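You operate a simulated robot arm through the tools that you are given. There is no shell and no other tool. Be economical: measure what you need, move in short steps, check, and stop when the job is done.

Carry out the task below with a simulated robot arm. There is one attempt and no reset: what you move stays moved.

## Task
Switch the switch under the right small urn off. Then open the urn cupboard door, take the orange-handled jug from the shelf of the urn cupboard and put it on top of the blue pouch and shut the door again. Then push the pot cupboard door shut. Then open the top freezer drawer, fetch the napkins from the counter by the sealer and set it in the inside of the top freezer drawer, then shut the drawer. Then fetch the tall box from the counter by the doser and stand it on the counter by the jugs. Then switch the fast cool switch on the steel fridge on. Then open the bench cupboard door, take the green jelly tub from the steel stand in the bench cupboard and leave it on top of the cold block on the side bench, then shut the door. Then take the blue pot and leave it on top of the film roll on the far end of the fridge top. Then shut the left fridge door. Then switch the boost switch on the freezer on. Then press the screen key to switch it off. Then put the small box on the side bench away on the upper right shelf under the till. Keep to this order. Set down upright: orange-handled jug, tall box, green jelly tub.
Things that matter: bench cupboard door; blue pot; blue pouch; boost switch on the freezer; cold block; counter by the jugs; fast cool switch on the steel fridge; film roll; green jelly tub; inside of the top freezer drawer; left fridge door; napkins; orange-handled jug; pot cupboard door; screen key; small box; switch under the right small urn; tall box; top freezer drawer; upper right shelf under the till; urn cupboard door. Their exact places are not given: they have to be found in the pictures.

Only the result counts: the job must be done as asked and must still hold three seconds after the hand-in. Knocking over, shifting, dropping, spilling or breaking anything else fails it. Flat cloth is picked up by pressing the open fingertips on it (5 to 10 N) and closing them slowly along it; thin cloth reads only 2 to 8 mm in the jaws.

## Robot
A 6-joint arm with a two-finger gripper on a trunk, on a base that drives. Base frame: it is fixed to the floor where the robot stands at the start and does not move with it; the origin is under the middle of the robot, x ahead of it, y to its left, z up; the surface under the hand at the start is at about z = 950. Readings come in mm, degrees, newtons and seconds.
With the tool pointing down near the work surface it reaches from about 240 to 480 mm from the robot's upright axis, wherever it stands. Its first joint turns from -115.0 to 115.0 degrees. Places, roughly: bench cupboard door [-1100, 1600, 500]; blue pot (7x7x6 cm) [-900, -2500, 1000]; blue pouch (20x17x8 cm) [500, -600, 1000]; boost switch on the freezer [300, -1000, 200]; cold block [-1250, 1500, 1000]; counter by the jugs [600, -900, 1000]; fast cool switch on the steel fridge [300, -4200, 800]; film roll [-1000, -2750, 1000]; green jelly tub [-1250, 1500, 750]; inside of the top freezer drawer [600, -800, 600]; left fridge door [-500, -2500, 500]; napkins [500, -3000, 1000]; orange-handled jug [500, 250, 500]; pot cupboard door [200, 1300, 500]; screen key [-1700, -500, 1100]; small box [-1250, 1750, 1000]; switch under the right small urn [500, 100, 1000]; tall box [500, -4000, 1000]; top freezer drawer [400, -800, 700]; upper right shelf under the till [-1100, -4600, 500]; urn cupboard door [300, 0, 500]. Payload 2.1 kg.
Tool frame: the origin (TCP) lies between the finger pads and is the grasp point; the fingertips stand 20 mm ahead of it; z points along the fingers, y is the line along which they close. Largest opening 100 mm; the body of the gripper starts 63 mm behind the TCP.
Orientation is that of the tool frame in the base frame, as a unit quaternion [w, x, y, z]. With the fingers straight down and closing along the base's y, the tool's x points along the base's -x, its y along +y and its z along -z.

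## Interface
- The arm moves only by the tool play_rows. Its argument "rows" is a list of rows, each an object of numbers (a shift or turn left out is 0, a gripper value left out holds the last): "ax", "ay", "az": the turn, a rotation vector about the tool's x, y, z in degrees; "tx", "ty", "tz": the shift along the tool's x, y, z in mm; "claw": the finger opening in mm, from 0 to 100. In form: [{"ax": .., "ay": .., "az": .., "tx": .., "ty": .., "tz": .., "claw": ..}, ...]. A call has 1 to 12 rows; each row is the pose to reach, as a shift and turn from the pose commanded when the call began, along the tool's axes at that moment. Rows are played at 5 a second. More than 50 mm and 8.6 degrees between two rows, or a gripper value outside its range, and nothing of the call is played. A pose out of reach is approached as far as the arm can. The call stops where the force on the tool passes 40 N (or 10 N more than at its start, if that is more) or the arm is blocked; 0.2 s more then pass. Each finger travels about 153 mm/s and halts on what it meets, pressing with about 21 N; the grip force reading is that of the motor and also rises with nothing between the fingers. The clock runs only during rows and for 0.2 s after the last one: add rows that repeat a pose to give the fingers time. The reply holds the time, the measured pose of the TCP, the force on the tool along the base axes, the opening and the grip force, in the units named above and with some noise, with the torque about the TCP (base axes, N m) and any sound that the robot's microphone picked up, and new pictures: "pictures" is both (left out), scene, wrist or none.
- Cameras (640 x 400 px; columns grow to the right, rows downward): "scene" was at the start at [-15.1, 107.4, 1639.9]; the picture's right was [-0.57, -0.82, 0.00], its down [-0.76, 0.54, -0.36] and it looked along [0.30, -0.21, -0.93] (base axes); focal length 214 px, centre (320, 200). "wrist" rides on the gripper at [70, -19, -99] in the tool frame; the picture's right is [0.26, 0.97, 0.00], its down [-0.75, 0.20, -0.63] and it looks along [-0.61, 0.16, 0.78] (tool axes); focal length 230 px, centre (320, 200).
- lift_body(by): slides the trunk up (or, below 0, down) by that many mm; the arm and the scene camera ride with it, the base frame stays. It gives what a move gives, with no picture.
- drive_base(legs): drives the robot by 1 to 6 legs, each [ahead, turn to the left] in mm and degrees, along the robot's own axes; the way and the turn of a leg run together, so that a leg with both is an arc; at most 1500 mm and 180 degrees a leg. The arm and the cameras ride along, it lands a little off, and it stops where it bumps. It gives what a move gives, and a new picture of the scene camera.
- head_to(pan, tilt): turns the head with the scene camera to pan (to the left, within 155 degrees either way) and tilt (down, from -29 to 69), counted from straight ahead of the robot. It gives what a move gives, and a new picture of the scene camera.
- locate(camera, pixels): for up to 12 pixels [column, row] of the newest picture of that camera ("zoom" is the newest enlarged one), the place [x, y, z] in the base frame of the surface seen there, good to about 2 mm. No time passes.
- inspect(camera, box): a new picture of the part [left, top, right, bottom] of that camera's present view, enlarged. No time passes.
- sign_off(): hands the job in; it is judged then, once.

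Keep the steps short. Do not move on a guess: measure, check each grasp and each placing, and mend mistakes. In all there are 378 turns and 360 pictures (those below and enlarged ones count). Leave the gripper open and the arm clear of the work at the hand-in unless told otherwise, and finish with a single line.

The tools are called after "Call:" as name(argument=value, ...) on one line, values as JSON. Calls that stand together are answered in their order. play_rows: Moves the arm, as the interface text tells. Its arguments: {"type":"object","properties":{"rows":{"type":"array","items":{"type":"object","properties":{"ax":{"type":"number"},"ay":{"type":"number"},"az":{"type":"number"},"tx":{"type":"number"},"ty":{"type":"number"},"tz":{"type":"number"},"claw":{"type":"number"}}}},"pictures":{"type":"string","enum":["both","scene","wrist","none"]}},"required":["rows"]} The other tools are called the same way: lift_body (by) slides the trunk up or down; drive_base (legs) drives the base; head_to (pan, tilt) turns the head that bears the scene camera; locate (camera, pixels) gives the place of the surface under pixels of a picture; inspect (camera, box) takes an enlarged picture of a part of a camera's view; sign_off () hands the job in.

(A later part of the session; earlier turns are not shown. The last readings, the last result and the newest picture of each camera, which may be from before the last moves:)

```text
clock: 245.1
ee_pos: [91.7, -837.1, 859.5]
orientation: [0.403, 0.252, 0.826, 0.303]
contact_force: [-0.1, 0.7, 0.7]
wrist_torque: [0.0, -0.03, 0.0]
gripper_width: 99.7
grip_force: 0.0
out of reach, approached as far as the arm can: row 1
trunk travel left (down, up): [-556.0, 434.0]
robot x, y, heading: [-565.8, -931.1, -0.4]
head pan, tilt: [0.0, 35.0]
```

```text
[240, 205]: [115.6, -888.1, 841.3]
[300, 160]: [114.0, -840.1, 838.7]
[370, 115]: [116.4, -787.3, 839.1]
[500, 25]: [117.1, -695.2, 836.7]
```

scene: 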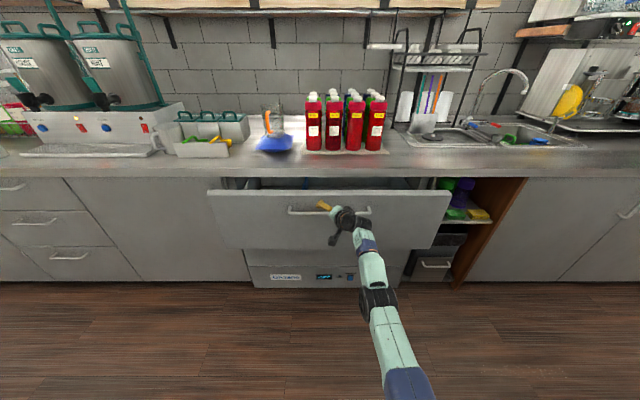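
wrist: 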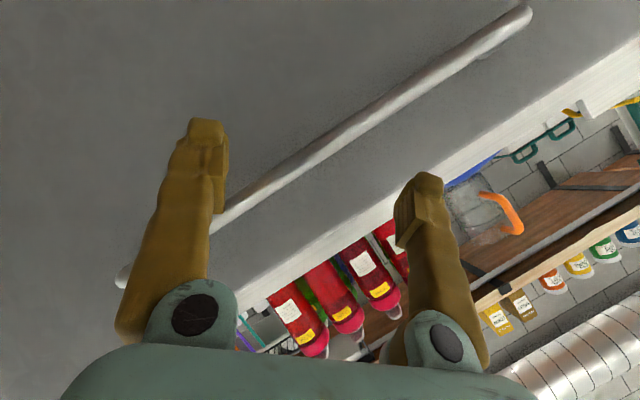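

The finger tips are now just in front of the bar (115). Turn 3° left and raise 60 mm.

Call:
drive_base(legs=[[0, 3]])

Call:
lift_body(by=60)

```text
clock: 245.9
ee_pos: [85.6, -803.6, 859.6]
orientation: [0.397, 0.229, 0.832, 0.313]
contact_force: [0.2, 0.3, 0.0]
wrist_torque: [-0.01, -0.03, -0.03]
gripper_width: 99.7
grip_force: 0.0
trunk travel left (down, up): [-556.0, 434.0]
robot x, y, heading: [-565.5, -926.4, 2.5]
head pan, tilt: [0.0, 35.0]
```

scene: 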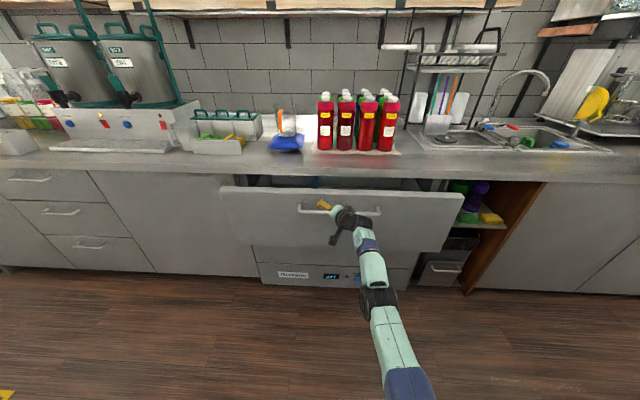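

```text
clock: 246.9
ee_pos: [85.3, -802.5, 918.1]
orientation: [0.397, 0.23, 0.832, 0.313]
contact_force: [0.7, -0.4, 0.4]
wrist_torque: [0.01, 0.0, 0.0]
gripper_width: 100.3
grip_force: 0.1
trunk travel left (down, up): [-616.0, 374.0]
robot x, y, heading: [-567.7, -927.6, 2.7]
head pan, tilt: [0.0, 35.0]
```

Free of the handle. Raise 120 more and swing the tool to point down while drawing it in.

Call:
lift_body(by=120)

Call:
play_rows(rows=[{"ax": 3.8, "ay": 4.8, "az": -2.8, "tx": 7, "ty": 2, "tz": -17, "claw": 50}, {"ax": 7.6, "ay": 9.6, "az": -5.6, "tx": 14, "ty": 4, "tz": -35, "claw": 0}, {"ax": 11.4, "ay": 14.5, "az": -8.4, "tx": 22, "ty": 5, "tz": -52}, {"ax": 15.2, "ay": 19.3, "az": -11.2, "tx": 29, "ty": 7, "tz": -70}, {"ax": 19, "ay": 24.1, "az": -14, "tx": 36, "ty": 9, "tz": -87}, {"ax": 22.8, "ay": 28.9, "az": -16.7, "tx": 44, "ty": 11, "tz": -104}, {"ax": 26.6, "ay": 33.7, "az": -19.5, "tx": 51, "ty": 13, "tz": -122}, {"ax": 30.4, "ay": 38.6, "az": -22.3, "tx": 59, "ty": 14, "tz": -139}, {"ax": 34.2, "ay": 43.4, "az": -25.1, "tx": 66, "ty": 16, "tz": -157}, {"ax": 38, "ay": 48.2, "az": -27.9, "tx": 73, "ty": 18, "tz": -174}], pictures="scene")

```text
clock: 248.4
ee_pos: [86.7, -804.0, 1039.0]
orientation: [0.397, 0.23, 0.832, 0.314]
contact_force: [0.4, -0.5, 0.3]
wrist_torque: [0.02, -0.02, -0.01]
gripper_width: 100.0
grip_force: 0.1
trunk travel left (down, up): [-736.0, 254.0]
robot x, y, heading: [-567.6, -931.1, 2.6]
head pan, tilt: [0.0, 35.0]
```

```text
clock: 250.7
ee_pos: [-152.9, -820.7, 1071.7]
orientation: [-0.001, 0.0, 1.0, -0.001]
contact_force: [0.4, -0.9, -0.2]
wrist_torque: [0.0, 0.0, -0.05]
gripper_width: 0.1
grip_force: 20.9
out of reach, approached as far as the arm can: row 3, 4, 5, 6, 7, 8, 9, 10
trunk travel left (down, up): [-736.0, 254.0]
robot x, y, heading: [-565.0, -931.6, 2.6]
head pan, tilt: [0.0, 35.0]
```

scene: 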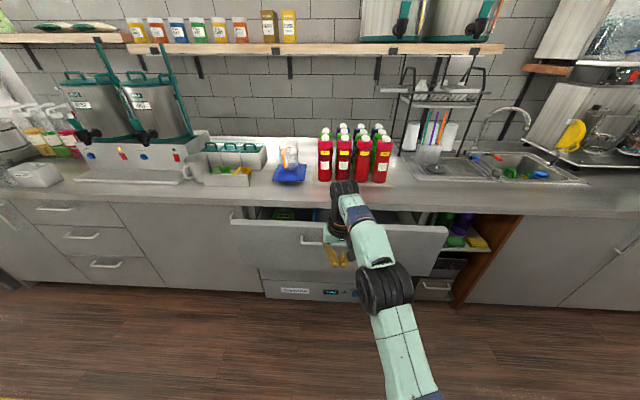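

Tool points down. Measure the front panel's top edge, then drive over it.

Call:
locate(camera="scene", pixels=[[280, 222], [280, 219], [300, 221], [400, 225], [280, 214], [300, 214], [290, 205], [410, 215]])

Call:
drive_base(legs=[[0, -2.6], [370, 0]])

Call:
head_to(pan=0, tilt=60)

```text
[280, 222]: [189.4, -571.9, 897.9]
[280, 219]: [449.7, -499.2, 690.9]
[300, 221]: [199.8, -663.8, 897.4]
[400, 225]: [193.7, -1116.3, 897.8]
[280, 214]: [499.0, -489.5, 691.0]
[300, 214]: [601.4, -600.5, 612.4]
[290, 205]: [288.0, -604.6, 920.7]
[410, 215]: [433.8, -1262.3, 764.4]
```

```text
clock: 253.4
ee_pos: [216.8, -836.9, 1073.1]
orientation: [0.001, 0.02, 1.0, 0.0]
contact_force: [-0.2, 0.0, 0.5]
wrist_torque: [0.0, 0.02, 0.01]
gripper_width: 0.0
grip_force: 20.7
trunk travel left (down, up): [-736.0, 254.0]
robot x, y, heading: [-199.2, -924.0, 0.3]
head pan, tilt: [0.0, 35.0]
```

scene: 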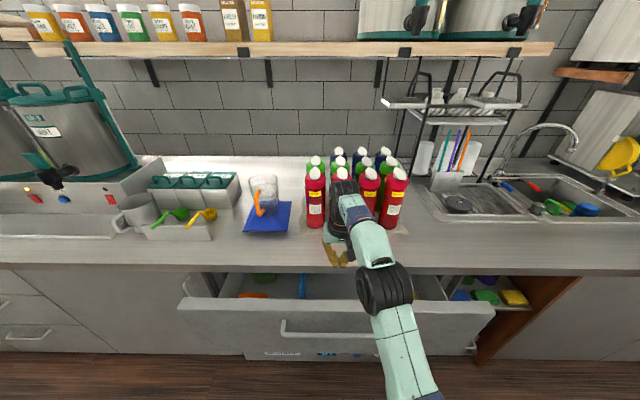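

```text
clock: 254.3
ee_pos: [216.0, -837.0, 1072.3]
orientation: [0.0, 0.019, 1.0, 0.001]
contact_force: [-1.2, -0.5, -0.6]
wrist_torque: [-0.01, 0.0, 0.01]
gripper_width: 0.0
grip_force: 21.0
trunk travel left (down, up): [-736.0, 254.0]
robot x, y, heading: [-200.2, -929.7, 0.4]
head pan, tilt: [0.0, 60.0]
```

scene: 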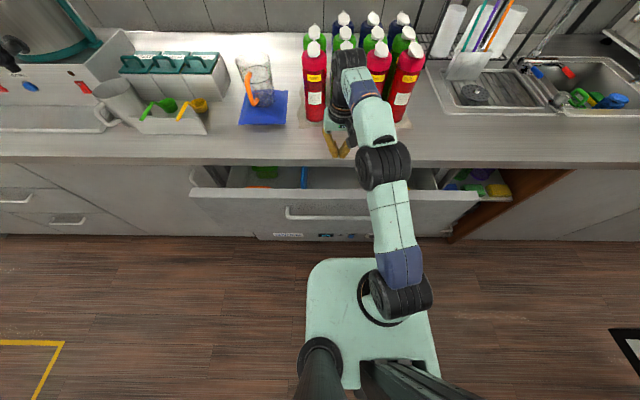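

Shift 10 mm ahead and lower behind the front panel.

Call:
play_rows(rows=[{"tx": -11}], pictures="none")

Call:
lift_body(by=-205)

```text
clock: 254.7
ee_pos: [226.5, -837.8, 1071.3]
orientation: [0.0, 0.019, 1.0, 0.001]
contact_force: [0.0, -0.8, -0.4]
wrist_torque: [0.02, 0.02, -0.02]
gripper_width: 0.2
grip_force: 20.2
trunk travel left (down, up): [-736.0, 254.0]
robot x, y, heading: [-202.0, -924.8, 0.6]
head pan, tilt: [0.0, 60.0]
```

```text
clock: 256.9
ee_pos: [226.4, -837.8, 869.0]
orientation: [0.0, 0.019, 1.0, 0.001]
contact_force: [0.3, -0.2, 0.2]
wrist_torque: [0.04, -0.01, -0.01]
gripper_width: 0.0
grip_force: 21.4
trunk travel left (down, up): [-531.0, 459.0]
robot x, y, heading: [-198.3, -924.8, 0.4]
head pan, tilt: [0.0, 60.0]
```

Hooked. Drive back 250 mm.

Call:
drive_base(legs=[[-250, 0]])

Call:
locate(camera="scene", pixels=[[260, 180], [260, 195], [300, 180], [400, 190]])

```text
clock: 258.7
ee_pos: [-20.0, -837.3, 867.8]
orientation: [0.001, 0.016, 1.0, 0.001]
contact_force: [-0.1, -0.5, -0.2]
wrist_torque: [0.0, 0.02, -0.01]
gripper_width: 0.2
grip_force: 20.9
trunk travel left (down, up): [-531.0, 459.0]
robot x, y, heading: [-446.0, -927.5, 0.8]
head pan, tilt: [0.0, 60.0]
```

scene: 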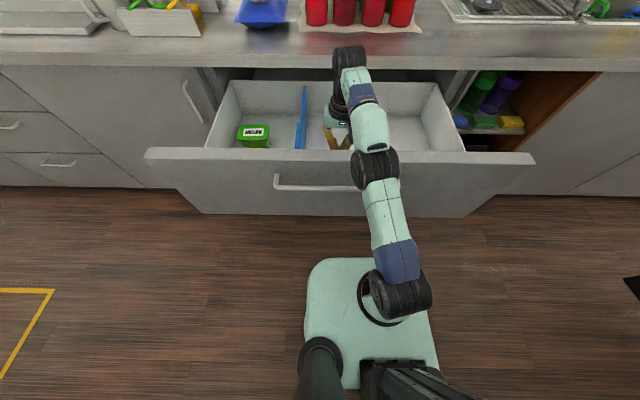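

```text
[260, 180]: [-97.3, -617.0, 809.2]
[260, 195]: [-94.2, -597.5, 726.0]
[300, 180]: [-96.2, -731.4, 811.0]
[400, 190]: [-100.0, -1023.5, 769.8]
```

Drawer is wide open (front at x≈-96). Raise the arm, turn down the aisle and look.

Call:
lift_body(by=260)

Call:
drive_base(legs=[[-20, 0], [0, -90]])

Call:
head_to(pan=0, tilt=25)

```text
clock: 261.4
ee_pos: [-19.4, -837.6, 1127.1]
orientation: [-0.001, 0.015, 1.0, 0.001]
contact_force: [-0.5, 0.1, 0.1]
wrist_torque: [0.03, 0.0, -0.04]
gripper_width: 0.1
grip_force: 20.6
trunk travel left (down, up): [-791.0, 199.0]
robot x, y, heading: [-448.0, -931.1, 0.8]
head pan, tilt: [0.0, 60.0]
```

```text
clock: 266.1
ee_pos: [-403.6, -1362.0, 1126.4]
orientation: [0.0, 0.741, 0.672, 0.001]
contact_force: [-0.3, 0.3, -0.1]
wrist_torque: [0.01, 0.0, 0.03]
gripper_width: 0.3
grip_force: 21.0
trunk travel left (down, up): [-791.0, 199.0]
robot x, y, heading: [-468.9, -928.6, -93.1]
head pan, tilt: [0.0, 60.0]
```

scene: 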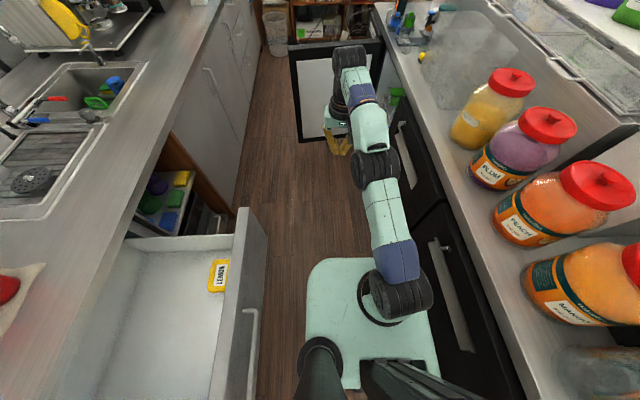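

```text
clock: 267.1
ee_pos: [-404.6, -1361.2, 1127.8]
orientation: [0.001, 0.741, 0.672, 0.001]
contact_force: [0.6, 0.1, 0.2]
wrist_torque: [0.02, 0.01, 0.01]
gripper_width: 0.1
grip_force: 21.0
trunk travel left (down, up): [-791.0, 199.0]
robot x, y, heading: [-469.3, -929.5, -93.3]
head pan, tilt: [0.0, 25.0]
```

scene: 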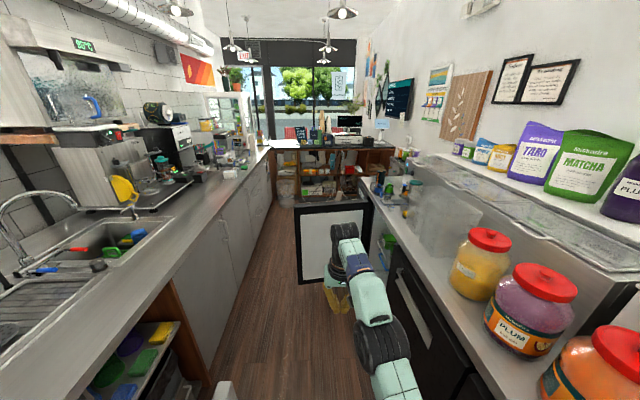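

Call:
locate(camera="scene", pixels=[[296, 215], [372, 205], [298, 275], [330, 275], [240, 180], [220, 240], [375, 210], [180, 150], [205, 155], [218, 165], [385, 180]])

Call:
inspect(camera="scene", box=[120, 90, 440, 290])

```text
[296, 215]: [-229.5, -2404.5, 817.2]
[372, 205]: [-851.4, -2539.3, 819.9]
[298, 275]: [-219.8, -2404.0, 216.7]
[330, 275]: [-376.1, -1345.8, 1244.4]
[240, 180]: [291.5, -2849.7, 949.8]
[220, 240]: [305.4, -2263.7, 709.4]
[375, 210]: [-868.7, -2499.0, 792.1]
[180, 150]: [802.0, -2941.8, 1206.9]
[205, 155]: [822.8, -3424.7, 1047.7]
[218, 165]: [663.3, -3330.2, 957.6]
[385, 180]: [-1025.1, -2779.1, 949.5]
```

```text
2.00 times, centred on (280, 190) of scene
```

zoom: 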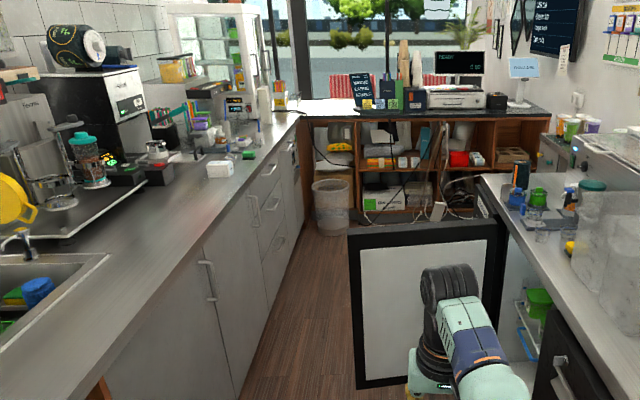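

The fridge door's free edge is at (-225,-2404): the aisle gap beside it is ~480 mm. Drive to (20,-1950), facing down the aisle, and look closer.

Call:
drive_base(legs=[[0, 6.3], [572, 0], [0, 42.6], [643, 0], [0, -45.6]])

```text
clock: 278.2
ee_pos: [102.8, -2396.2, 1126.1]
orientation: [0.001, 0.724, 0.69, 0.0]
contact_force: [-1.1, -0.1, -0.8]
wrist_torque: [0.01, 0.02, 0.01]
gripper_width: 0.0
grip_force: 20.9
trunk travel left (down, up): [-791.0, 199.0]
robot x, y, heading: [18.1, -1970.1, -90.3]
head pan, tilt: [0.0, 25.0]
```

scene: 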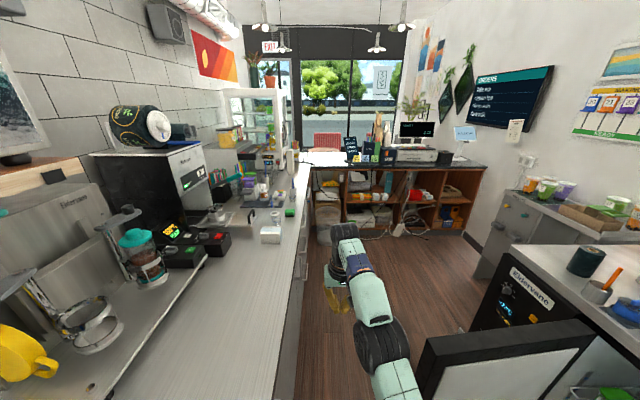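

Call:
locate(camera="scene", pixels=[[424, 350], [430, 380], [585, 330], [270, 234], [262, 205], [290, 212], [185, 240], [300, 250], [325, 200]])

Call:
inspect(camera="scene", box=[90, 100, 330, 280])

Call:
head_to(pan=0, tilt=60)

```text
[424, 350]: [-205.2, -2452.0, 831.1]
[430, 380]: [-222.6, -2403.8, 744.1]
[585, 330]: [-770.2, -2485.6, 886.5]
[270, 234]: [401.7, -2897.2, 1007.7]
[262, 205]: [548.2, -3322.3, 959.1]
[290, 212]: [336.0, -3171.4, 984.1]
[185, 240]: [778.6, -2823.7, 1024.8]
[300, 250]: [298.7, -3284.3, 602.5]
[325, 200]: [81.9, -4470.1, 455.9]
```

```text
2.22 times, centred on (210, 190) of scene
```

zoom: 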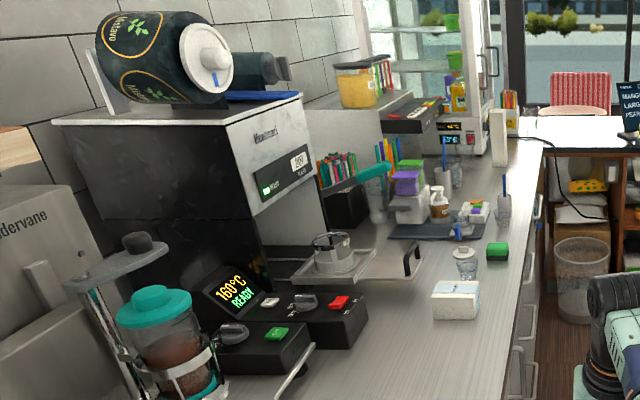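

```text
clock: 279.2
ee_pos: [105.1, -2395.7, 1126.7]
orientation: [0.001, 0.724, 0.69, 0.001]
contact_force: [0.0, -0.4, 0.6]
wrist_torque: [0.01, -0.01, 0.02]
gripper_width: 0.2
grip_force: 20.9
trunk travel left (down, up): [-791.0, 199.0]
robot x, y, heading: [16.5, -1967.4, -89.9]
head pan, tilt: [0.0, 60.0]
```

scene: 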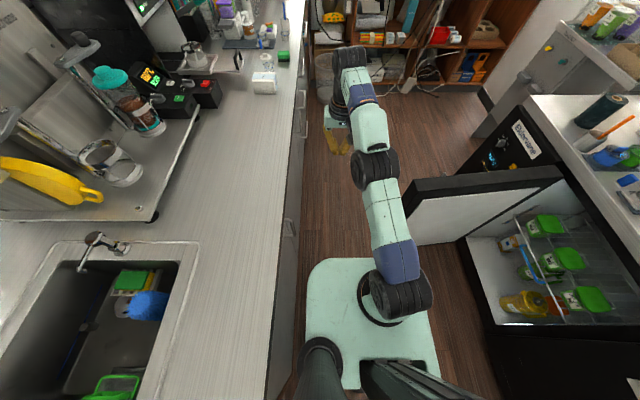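

The napkins look like the white pack at (402,-2897). The gap midline is x≈25; drive through slowly.

Call:
drive_base(legs=[[0, 1], [500, 0]])

```text
clock: 282.5
ee_pos: [114.3, -2890.8, 1126.4]
orientation: [0.001, 0.719, 0.695, 0.001]
contact_force: [0.4, -0.9, -0.3]
wrist_torque: [0.03, -0.04, 0.01]
gripper_width: 0.0
grip_force: 20.5
trunk travel left (down, up): [-791.0, 199.0]
robot x, y, heading: [28.7, -2463.2, -89.6]
head pan, tilt: [0.0, 60.0]
```

scene: 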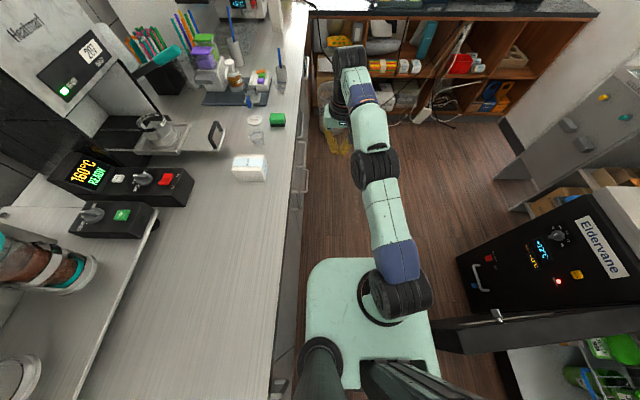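

Past the gap. Continue to (-28,-2984) and face the counter.

Call:
drive_base(legs=[[310, 0], [0, -15.4], [222, 0], [0, 105]])

Call:
play_rows(rows=[{"claw": 50}, {"claw": 100}], pictures="wrist")

```text
clock: 291.1
ee_pos: [400.4, -2914.0, 1126.9]
orientation: [0.0, 0.038, 0.999, 0.001]
contact_force: [-0.9, -0.5, -0.5]
wrist_torque: [0.01, -0.01, -0.03]
gripper_width: 0.0
grip_force: 20.8
trunk travel left (down, up): [-791.0, 199.0]
robot x, y, heading: [-29.7, -2983.6, -1.9]
head pan, tilt: [0.0, 60.0]
```

scene: 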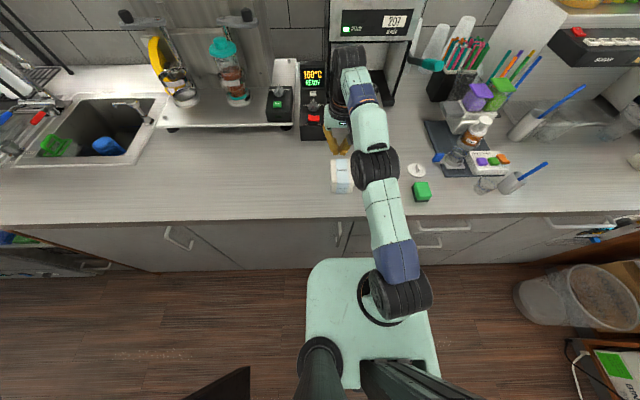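

```text
clock: 291.7
ee_pos: [399.5, -2914.3, 1127.7]
orientation: [0.0, 0.039, 0.999, 0.001]
contact_force: [0.7, -0.4, 0.6]
wrist_torque: [0.01, 0.01, 0.01]
gripper_width: 99.8
grip_force: 0.0
trunk travel left (down, up): [-791.0, 199.0]
robot x, y, heading: [-30.4, -2988.3, -1.9]
head pan, tilt: [0.0, 60.0]
```

wrist: 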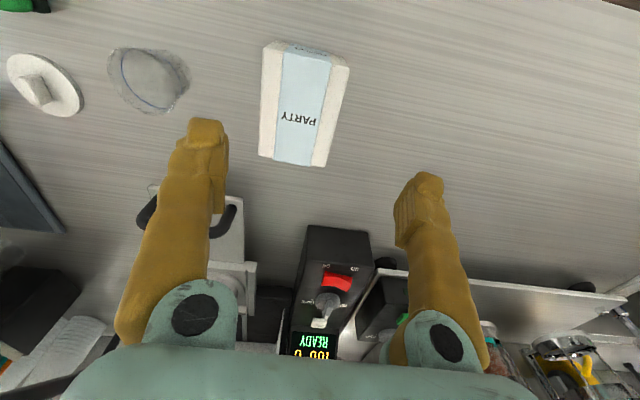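

The "PARTY" napkin pack is below. Measure its outline.

Call:
locate(camera="wrist", pixels=[[268, 48], [348, 62], [260, 155], [323, 165], [300, 105], [262, 158], [325, 172], [345, 75], [150, 105]])

Call:
inspect(camera="scene", box=[300, 130, 380, 200])

```text
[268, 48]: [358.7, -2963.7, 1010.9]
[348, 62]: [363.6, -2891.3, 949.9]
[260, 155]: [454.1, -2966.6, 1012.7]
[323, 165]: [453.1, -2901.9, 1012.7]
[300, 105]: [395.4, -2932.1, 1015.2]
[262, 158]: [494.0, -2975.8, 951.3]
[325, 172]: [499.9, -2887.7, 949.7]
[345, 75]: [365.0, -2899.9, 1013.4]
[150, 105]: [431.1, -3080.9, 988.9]
```

```text
5.71 times, centred on (340, 165) of scene
```

zoom: 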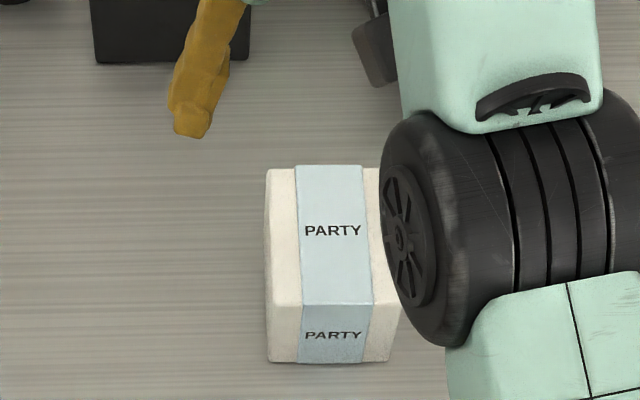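

Pack: x 357–455, y −2967…−2900, top 1013. Centre the tool and descend in two moves.

Call:
play_rows(rows=[{"tx": -7.5, "ty": -18.5, "az": -3}, {"tx": -7.5, "ty": -18.5, "az": -3, "tz": 40}, {"tx": -7.5, "ty": -18.5, "az": -3, "tz": 80}], pictures="wrist")

```text
clock: 292.5
ee_pos: [408.2, -2933.3, 1047.2]
orientation: [0.0, 0.013, 1.0, 0.001]
contact_force: [-0.4, 0.8, 0.1]
wrist_torque: [-0.01, 0.01, 0.05]
gripper_width: 99.9
grip_force: 0.0
out of reach, approached as far as the arm can: row 1
trunk travel left (down, up): [-791.0, 199.0]
robot x, y, heading: [-30.1, -2986.1, -1.8]
head pan, tilt: [0.0, 60.0]
```

wrist: 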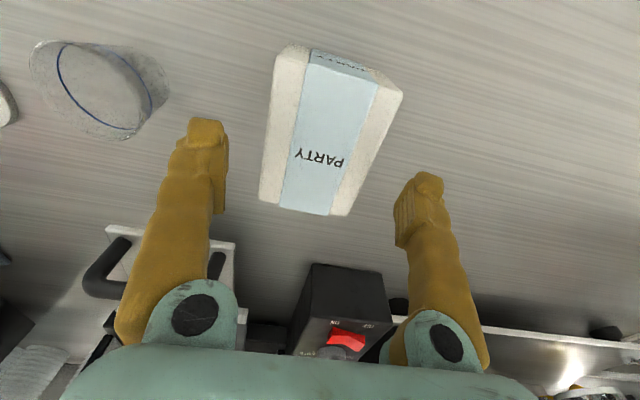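

Centred. Lower 62 mm, close.

Call:
play_rows(rows=[{"tz": 30}, {"tz": 62}, {"tz": 62, "claw": 75}, {"tz": 62, "claw": 55}, {"tz": 62, "claw": 40}, {"tz": 62, "claw": 40}], pictures="wrist")

```text
clock: 293.9
ee_pos: [406.7, -2932.9, 984.9]
orientation: [0.0, 0.013, 1.0, 0.001]
contact_force: [1.1, 0.1, 3.1]
wrist_torque: [-0.02, 0.0, -0.04]
gripper_width: 78.8
grip_force: 20.3
trunk travel left (down, up): [-791.0, 199.0]
robot x, y, heading: [-32.0, -2987.1, -2.0]
head pan, tilt: [0.0, 60.0]
```

wrist: 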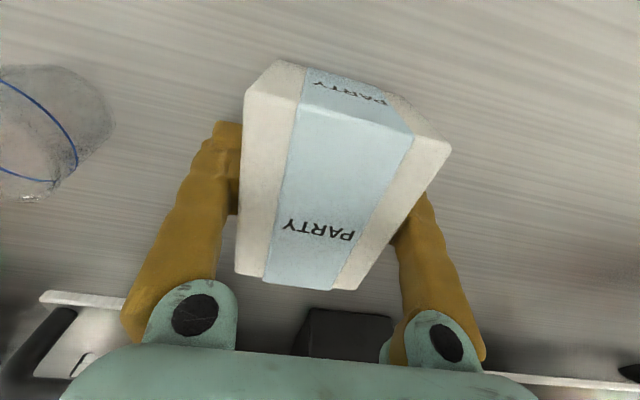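

Gripped at 79 mm. Lift with the trunk and check.

Call:
lift_body(by=150)

Call:
play_rows(rows=[{"tz": 0}], pictures="both")

```text
clock: 295.7
ee_pos: [405.6, -2931.6, 1134.3]
orientation: [0.0, 0.013, 1.0, 0.002]
contact_force: [0.4, -0.9, -1.9]
wrist_torque: [0.0, 0.01, -0.02]
gripper_width: 79.2
grip_force: 20.4
trunk travel left (down, up): [-941.0, 49.0]
robot x, y, heading: [-29.3, -2985.2, -2.1]
head pan, tilt: [0.0, 60.0]
```

```text
clock: 296.1
ee_pos: [405.7, -2933.0, 1135.3]
orientation: [0.0, 0.013, 1.0, 0.001]
contact_force: [0.4, 0.3, -0.5]
wrist_torque: [-0.02, 0.0, 0.0]
gripper_width: 78.6
grip_force: 20.7
trunk travel left (down, up): [-941.0, 49.0]
robot x, y, heading: [-31.5, -2981.9, -2.0]
head pan, tilt: [0.0, 60.0]
```

scene: 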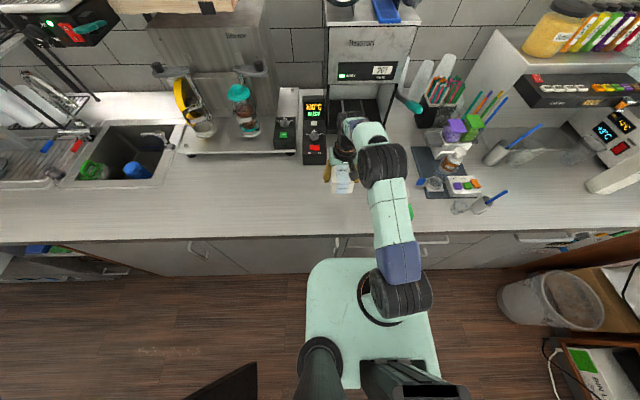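
wrist: 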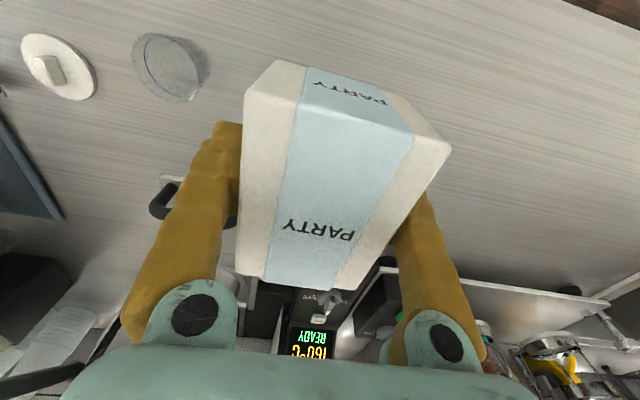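

Held firmly. Reverse back through the gap to (29,-1955), then turn round via the fridge side to face +y.

Call:
drive_base(legs=[[0, -103.2], [-222, 0], [0, 15.2], [-400, 0], [-410, 0], [0, -180]])

Call:
head_to(pan=0, tilt=50)

```text
clock: 314.4
ee_pos: [-81.2, -1539.7, 1135.2]
orientation: [0.001, 0.737, -0.676, -0.001]
contact_force: [-1.0, -0.5, -1.0]
wrist_torque: [0.01, 0.01, 0.01]
gripper_width: 78.7
grip_force: 20.2
trunk travel left (down, up): [-941.0, 49.0]
robot x, y, heading: [22.8, -1968.0, 94.5]
head pan, tilt: [0.0, 60.0]
```

scene: 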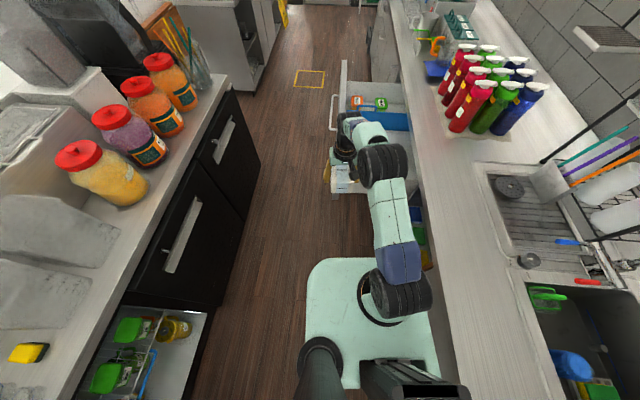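

```text
clock: 315.1
ee_pos: [-82.3, -1540.5, 1135.1]
orientation: [0.0, 0.736, -0.676, 0.0]
contact_force: [0.7, 0.0, -0.6]
wrist_torque: [0.02, 0.0, -0.01]
gripper_width: 78.4
grip_force: 21.0
trunk travel left (down, up): [-941.0, 49.0]
robot x, y, heading: [21.6, -1970.8, 94.6]
head pan, tilt: [0.0, 50.0]
```

scene: 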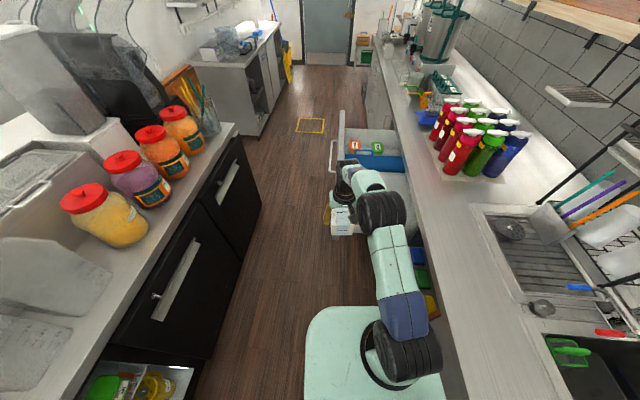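

Call:
drive_base(legs=[[0, -7.1], [411, 0], [0, 2.5]])

Call:
play_rows(rows=[{"ty": -30}, {"ty": -60}, {"ty": -90}], pictures="scene")

```text
clock: 318.6
ee_pos: [-25.6, -1118.1, 1135.2]
orientation: [0.001, 0.708, -0.706, -0.001]
contact_force: [0.9, -0.4, -0.5]
wrist_torque: [-0.01, 0.0, 0.01]
gripper_width: 78.8
grip_force: 20.7
trunk travel left (down, up): [-941.0, 49.0]
robot x, y, heading: [36.4, -1555.5, 89.7]
head pan, tilt: [0.0, 50.0]
```

scene: 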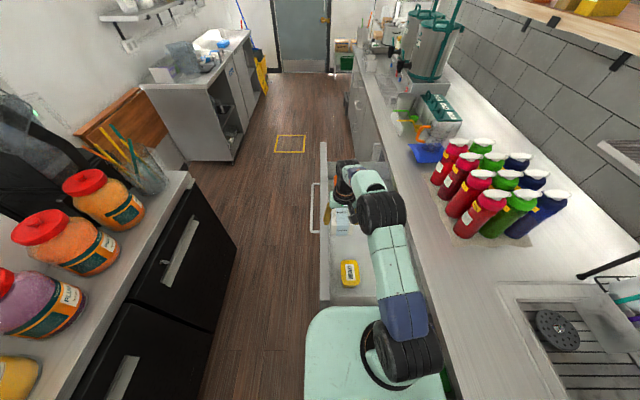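

```text
clock: 319.4
ee_pos: [65.2, -1117.7, 1135.7]
orientation: [0.001, 0.708, -0.706, 0.0]
contact_force: [-0.2, -0.7, 0.0]
wrist_torque: [0.03, 0.05, -0.02]
gripper_width: 78.7
grip_force: 20.8
trunk travel left (down, up): [-941.0, 49.0]
robot x, y, heading: [40.0, -1554.0, 89.6]
head pan, tilt: [0.0, 50.0]
```

scene: 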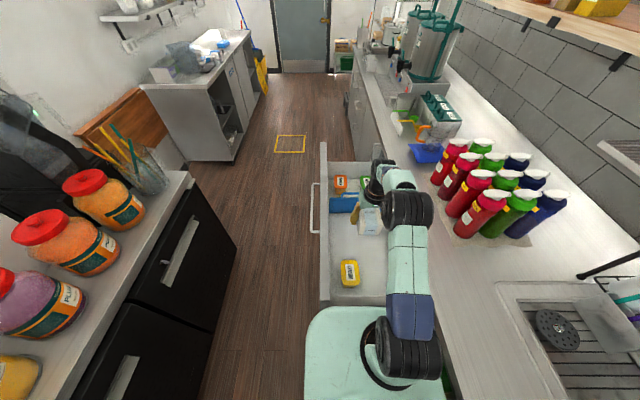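

A yellow tub lies in the drawer at (350,273). Measure free floor around.

Call:
locate(camera="scene", pixels=[[350, 265], [343, 285], [357, 260], [345, 230], [360, 290], [335, 200], [330, 250], [350, 200], [375, 270], [325, 300], [345, 243]])

Call:
inspect(camera="scene", box=[310, 150, 430, 310])

```text
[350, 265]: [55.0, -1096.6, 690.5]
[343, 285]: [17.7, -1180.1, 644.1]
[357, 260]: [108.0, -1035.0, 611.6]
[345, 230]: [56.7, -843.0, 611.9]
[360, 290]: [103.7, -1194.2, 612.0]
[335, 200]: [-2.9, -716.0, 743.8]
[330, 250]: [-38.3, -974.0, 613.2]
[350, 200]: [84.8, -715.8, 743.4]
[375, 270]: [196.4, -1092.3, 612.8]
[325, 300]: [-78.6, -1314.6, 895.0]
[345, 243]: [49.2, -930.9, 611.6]
```

```text
2.50 times, centred on (370, 230) of scene
```

zoom: 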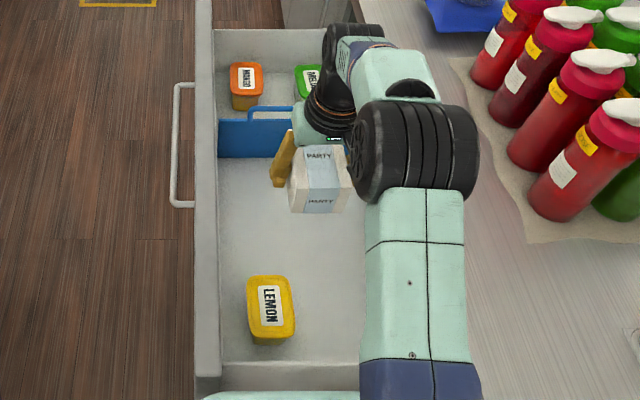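

Call:
locate(camera="scene", pixels=[[430, 205], [425, 225], [432, 300], [440, 350], [400, 165], [410, 175], [385, 155]])

```text
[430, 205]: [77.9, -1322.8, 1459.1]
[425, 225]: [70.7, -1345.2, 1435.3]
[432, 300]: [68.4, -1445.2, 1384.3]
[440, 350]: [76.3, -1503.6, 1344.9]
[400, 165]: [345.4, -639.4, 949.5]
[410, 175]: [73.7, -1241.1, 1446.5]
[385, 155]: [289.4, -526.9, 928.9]
```

Free floor (z 612) right of the lemon tub. Move the tool to x≈180 and lower.

Call:
play_rows(rows=[{"ty": -40}, {"ty": -80}, {"ty": -118}], pictures="none")

Call:
lift_body(by=-330)

Call:
head_to(pan=-5, tilt=55)

```text
clock: 320.2
ee_pos: [184.6, -1117.1, 1134.2]
orientation: [0.001, 0.708, -0.706, -0.001]
contact_force: [-0.5, -0.2, -1.6]
wrist_torque: [0.0, 0.01, 0.0]
gripper_width: 78.8
grip_force: 20.7
trunk travel left (down, up): [-941.0, 49.0]
robot x, y, heading: [39.6, -1553.3, 89.7]
head pan, tilt: [0.0, 50.0]
```

```text
clock: 323.5
ee_pos: [183.1, -1118.3, 804.8]
orientation: [0.001, 0.708, -0.706, -0.001]
contact_force: [0.1, -1.0, -1.4]
wrist_torque: [0.01, 0.01, 0.03]
gripper_width: 78.9
grip_force: 21.2
trunk travel left (down, up): [-611.0, 379.0]
robot x, y, heading: [39.3, -1550.9, 89.6]
head pan, tilt: [0.0, 50.0]
```

```text
clock: 324.1
ee_pos: [183.0, -1117.2, 805.3]
orientation: [0.0, 0.708, -0.706, 0.0]
contact_force: [-0.9, 0.3, -1.1]
wrist_torque: [0.0, 0.01, 0.02]
gripper_width: 78.7
grip_force: 21.0
trunk travel left (down, up): [-611.0, 379.0]
robot x, y, heading: [39.7, -1553.5, 90.2]
head pan, tilt: [-5.0, 55.0]
```

scene: 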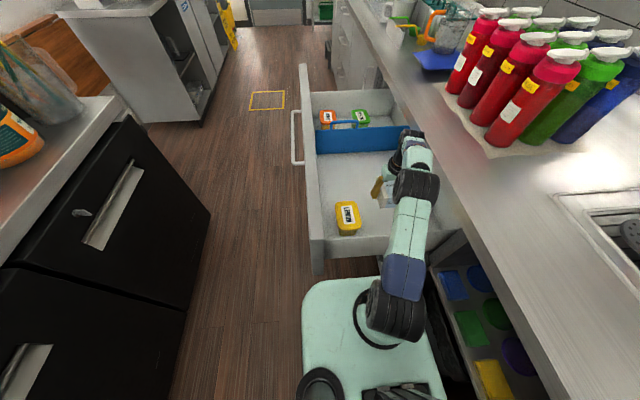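

Call:
lift_body(by=-146)

Call:
lift_body(by=-8)

Call:
play_rows(rows=[{"tz": 2}, {"tz": 4}], pictures="both")

```text
clock: 325.9
ee_pos: [183.8, -1118.8, 657.6]
orientation: [0.001, 0.708, -0.706, 0.0]
contact_force: [0.1, -1.2, -1.9]
wrist_torque: [0.0, -0.01, 0.0]
gripper_width: 78.6
grip_force: 21.2
trunk travel left (down, up): [-465.0, 525.0]
robot x, y, heading: [40.4, -1553.7, 89.5]
head pan, tilt: [-5.0, 55.0]
```

```text
clock: 326.4
ee_pos: [184.2, -1117.0, 651.1]
orientation: [0.0, 0.708, -0.706, 0.0]
contact_force: [0.0, -0.1, -1.3]
wrist_torque: [-0.01, 0.01, -0.02]
gripper_width: 78.7
grip_force: 20.8
trunk travel left (down, up): [-457.0, 533.0]
robot x, y, heading: [39.2, -1557.5, 89.7]
head pan, tilt: [-5.0, 55.0]
```

```text
clock: 327.0
ee_pos: [182.3, -1117.4, 648.1]
orientation: [-0.001, 0.708, -0.706, -0.001]
contact_force: [1.2, 4.5, 9.3]
wrist_torque: [-0.44, 0.15, -0.01]
gripper_width: 78.6
grip_force: 20.7
trunk travel left (down, up): [-457.0, 533.0]
robot x, y, heading: [40.8, -1553.7, 89.9]
head pan, tilt: [-5.0, 55.0]
```

scene: 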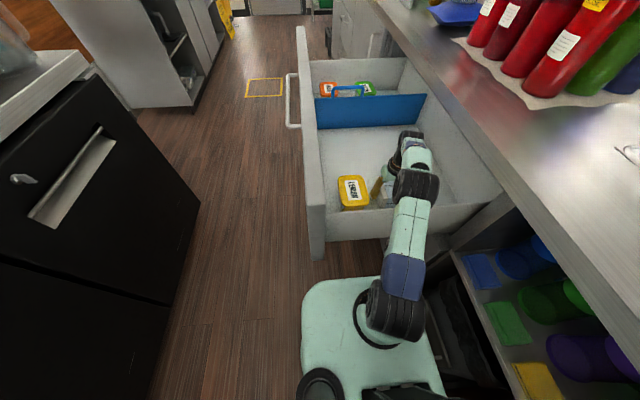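
wrist: 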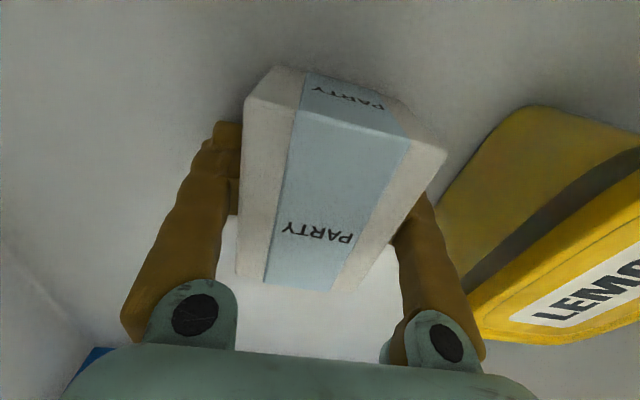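

On the floor of the drawer. Open to 95 and rise.

Call:
play_rows(rows=[{"claw": 85}, {"claw": 95}, {"claw": 95}, {"claw": 95, "tz": -30}, {"claw": 95, "tz": -70}], pictures="wrist")

Call:
lift_body(by=400)

```text
clock: 328.2
ee_pos: [184.6, -1117.9, 717.9]
orientation: [0.0, 0.708, -0.706, 0.0]
contact_force: [0.2, 0.2, -0.4]
wrist_torque: [-0.01, 0.02, 0.02]
gripper_width: 94.9
grip_force: 0.0
trunk travel left (down, up): [-457.0, 533.0]
robot x, y, heading: [43.6, -1553.7, 89.5]
head pan, tilt: [-5.0, 55.0]
```

wrist: 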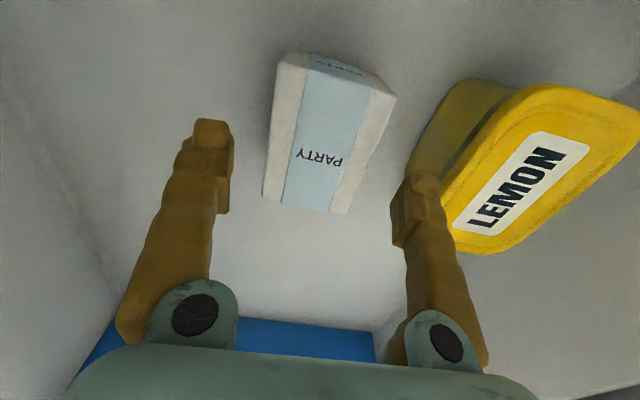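

```text
clock: 332.1
ee_pos: [183.6, -1116.9, 1117.6]
orientation: [0.001, 0.708, -0.706, -0.001]
contact_force: [0.4, 0.0, 0.5]
wrist_torque: [-0.02, 0.01, 0.02]
gripper_width: 95.2
grip_force: 0.1
trunk travel left (down, up): [-857.0, 133.0]
robot x, y, heading: [39.4, -1553.5, 89.7]
head pan, tilt: [-5.0, 55.0]
```

Napkins are in the drawer. Raise fully, retract the arm somewhat and drive round to the drawer's front.

Call:
lift_body(by=130)

Call:
play_rows(rows=[{"tx": 35, "claw": 40}, {"tx": 70, "ty": 20, "claw": 0}], pictures="none")

Call:
drive_base(legs=[[0, 84], [512, 0], [0, -84], [570, 0], [0, -90]])

```text
clock: 333.6
ee_pos: [182.6, -1117.8, 1247.8]
orientation: [0.001, 0.708, -0.706, -0.001]
contact_force: [-0.2, -0.5, -1.0]
wrist_torque: [0.01, -0.02, 0.04]
gripper_width: 94.8
grip_force: 0.1
trunk travel left (down, up): [-987.0, 3.0]
robot x, y, heading: [33.4, -1552.3, 89.8]
head pan, tilt: [-5.0, 55.0]
```

```text
clock: 334.2
ee_pos: [164.0, -1189.5, 1248.8]
orientation: [-0.003, 0.708, -0.706, -0.001]
contact_force: [-0.3, -0.1, 0.6]
wrist_torque: [0.0, -0.01, -0.03]
gripper_width: 0.0
grip_force: 21.0
trunk travel left (down, up): [-987.0, 3.0]
robot x, y, heading: [45.5, -1551.6, 89.8]
head pan, tilt: [-5.0, 55.0]
```

```text
clock: 351.1
ee_pos: [-80.4, -1032.6, 1248.3]
orientation: [0.0, -0.002, 1.0, -0.001]
contact_force: [-0.8, 0.6, 0.4]
wrist_torque: [-0.01, -0.02, 0.01]
gripper_width: 0.2
grip_force: 21.1
trunk travel left (down, up): [-987.0, 3.0]
robot x, y, heading: [-444.5, -904.3, 0.0]
head pan, tilt: [-5.0, 55.0]
```

scene: 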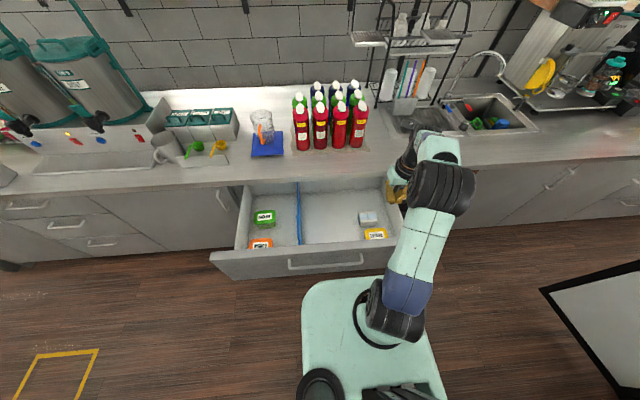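

Back 100 mm, lower in front of the panel, right of the handle.

Call:
drive_base(legs=[[-105, 0]])

Call:
lift_body(by=-390)

Call:
drive_base(legs=[[200, 0]])

```text
clock: 352.3
ee_pos: [-175.6, -1030.7, 1240.7]
orientation: [-0.005, -0.003, 1.0, 0.001]
contact_force: [-2.2, -0.1, -0.9]
wrist_torque: [0.0, -0.21, 0.02]
gripper_width: 0.0
grip_force: 21.0
trunk travel left (down, up): [-987.0, 3.0]
robot x, y, heading: [-553.0, -907.5, -0.3]
head pan, tilt: [-5.0, 55.0]
```

scene: 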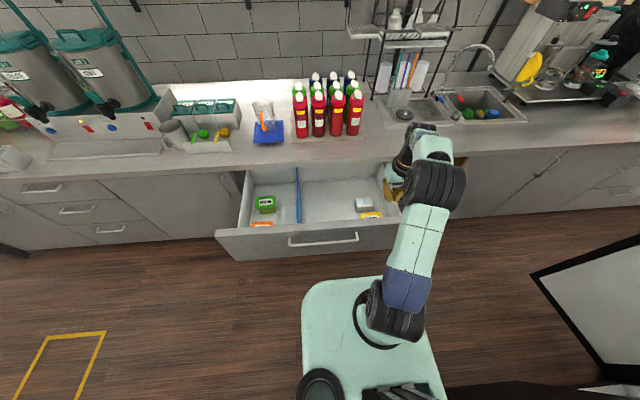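

```text
clock: 356.0
ee_pos: [-172.0, -1030.0, 849.4]
orientation: [-0.007, -0.003, 1.0, 0.001]
contact_force: [0.2, 0.1, -1.4]
wrist_torque: [0.02, -0.04, 0.01]
gripper_width: 0.0
grip_force: 20.9
trunk travel left (down, up): [-597.0, 393.0]
robot x, y, heading: [-554.6, -907.4, -0.1]
head pan, tilt: [-5.0, 55.0]
```

```text
clock: 357.6
ee_pos: [28.3, -1030.8, 850.6]
orientation: [-0.007, -0.002, 1.0, 0.001]
contact_force: [-0.4, -0.7, -0.4]
wrist_torque: [0.03, -0.01, -0.04]
gripper_width: 0.1
grip_force: 30.0
trunk travel left (down, up): [-597.0, 393.0]
robot x, y, heading: [-351.4, -906.2, -0.1]
head pan, tilt: [-5.0, 55.0]
```

scene: 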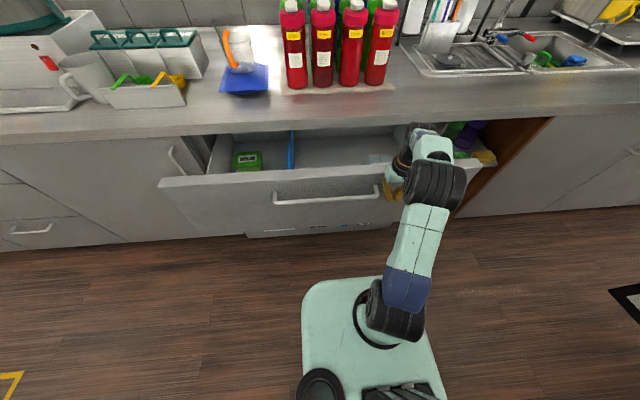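

The drawer moves in. Continue 200 mm (gripper body stays short of the counter edge).

Call:
drive_base(legs=[[205, 0]])

Call:
locate(camera="scene", pixels=[[200, 160], [300, 160], [300, 130], [200, 125], [460, 150], [330, 140]])

```text
clock: 359.3
ee_pos: [237.6, -1030.6, 849.7]
orientation: [-0.007, -0.004, 1.0, 0.0]
contact_force: [0.2, -1.3, -0.3]
wrist_torque: [-0.02, 0.01, -0.02]
gripper_width: 0.0
grip_force: 29.4
trunk travel left (down, up): [-597.0, 393.0]
robot x, y, heading: [-140.6, -910.0, -0.3]
head pan, tilt: [-5.0, 55.0]
```

scene: 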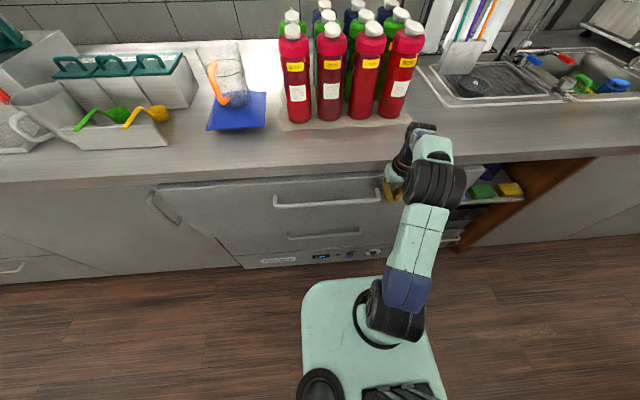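

```text
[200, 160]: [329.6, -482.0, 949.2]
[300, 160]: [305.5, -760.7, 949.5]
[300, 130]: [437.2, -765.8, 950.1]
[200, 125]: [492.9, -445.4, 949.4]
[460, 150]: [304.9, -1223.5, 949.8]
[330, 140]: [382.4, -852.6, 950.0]
```

Call:
locate(camera="scene", pixels=[[250, 185], [250, 215], [330, 215], [300, 182], [370, 182], [200, 210], [130, 220], [260, 245], [180, 187]])

```text
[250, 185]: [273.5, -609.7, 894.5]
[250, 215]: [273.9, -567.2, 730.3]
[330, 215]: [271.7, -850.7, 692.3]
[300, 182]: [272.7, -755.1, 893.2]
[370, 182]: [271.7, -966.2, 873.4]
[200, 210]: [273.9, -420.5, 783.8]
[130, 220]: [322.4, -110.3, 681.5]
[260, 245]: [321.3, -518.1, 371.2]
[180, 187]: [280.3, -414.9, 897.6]
```

47 mm remain. Back 120 mm, pitch the tool forward 45° so the tips lead under the counter edge.

Call:
drive_base(legs=[[-150, 0]])

Call:
play_rows(rows=[{"ay": -8, "tx": -15}, {"ay": -16, "tx": -30}, {"ay": -24, "tx": -45}, {"ay": -32, "tx": -60}, {"ay": -40, "tx": -75}, {"ay": -47, "tx": -90}], pictures="scene")

```text
clock: 360.7
ee_pos: [81.6, -1030.7, 849.7]
orientation: [-0.007, -0.003, 1.0, 0.001]
contact_force: [0.9, -0.6, -0.1]
wrist_torque: [-0.03, -0.05, 0.02]
gripper_width: 0.1
grip_force: 29.8
trunk travel left (down, up): [-597.0, 393.0]
robot x, y, heading: [-295.5, -910.2, -0.0]
head pan, tilt: [-5.0, 55.0]
```

scene: 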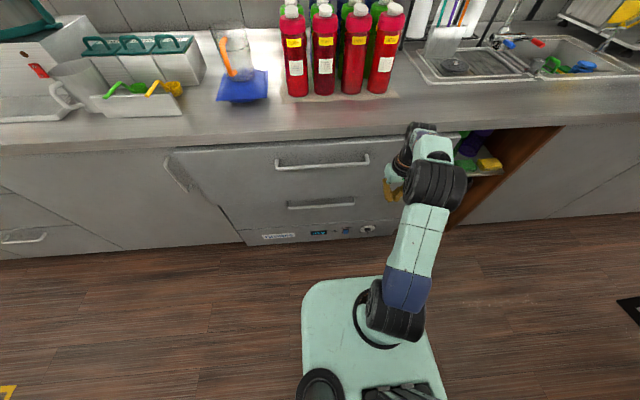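

```text
clock: 362.1
ee_pos: [173.8, -1029.7, 848.0]
orientation: [0.391, -0.002, 0.92, 0.002]
contact_force: [-1.1, -0.7, -0.1]
wrist_torque: [0.0, -0.03, -0.02]
gripper_width: 0.1
grip_force: 30.2
trunk travel left (down, up): [-597.0, 393.0]
robot x, y, heading: [-298.5, -908.4, -0.1]
head pan, tilt: [-5.0, 55.0]
```

scene: 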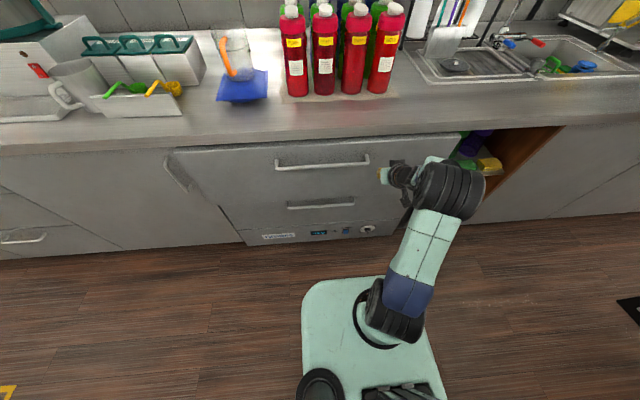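

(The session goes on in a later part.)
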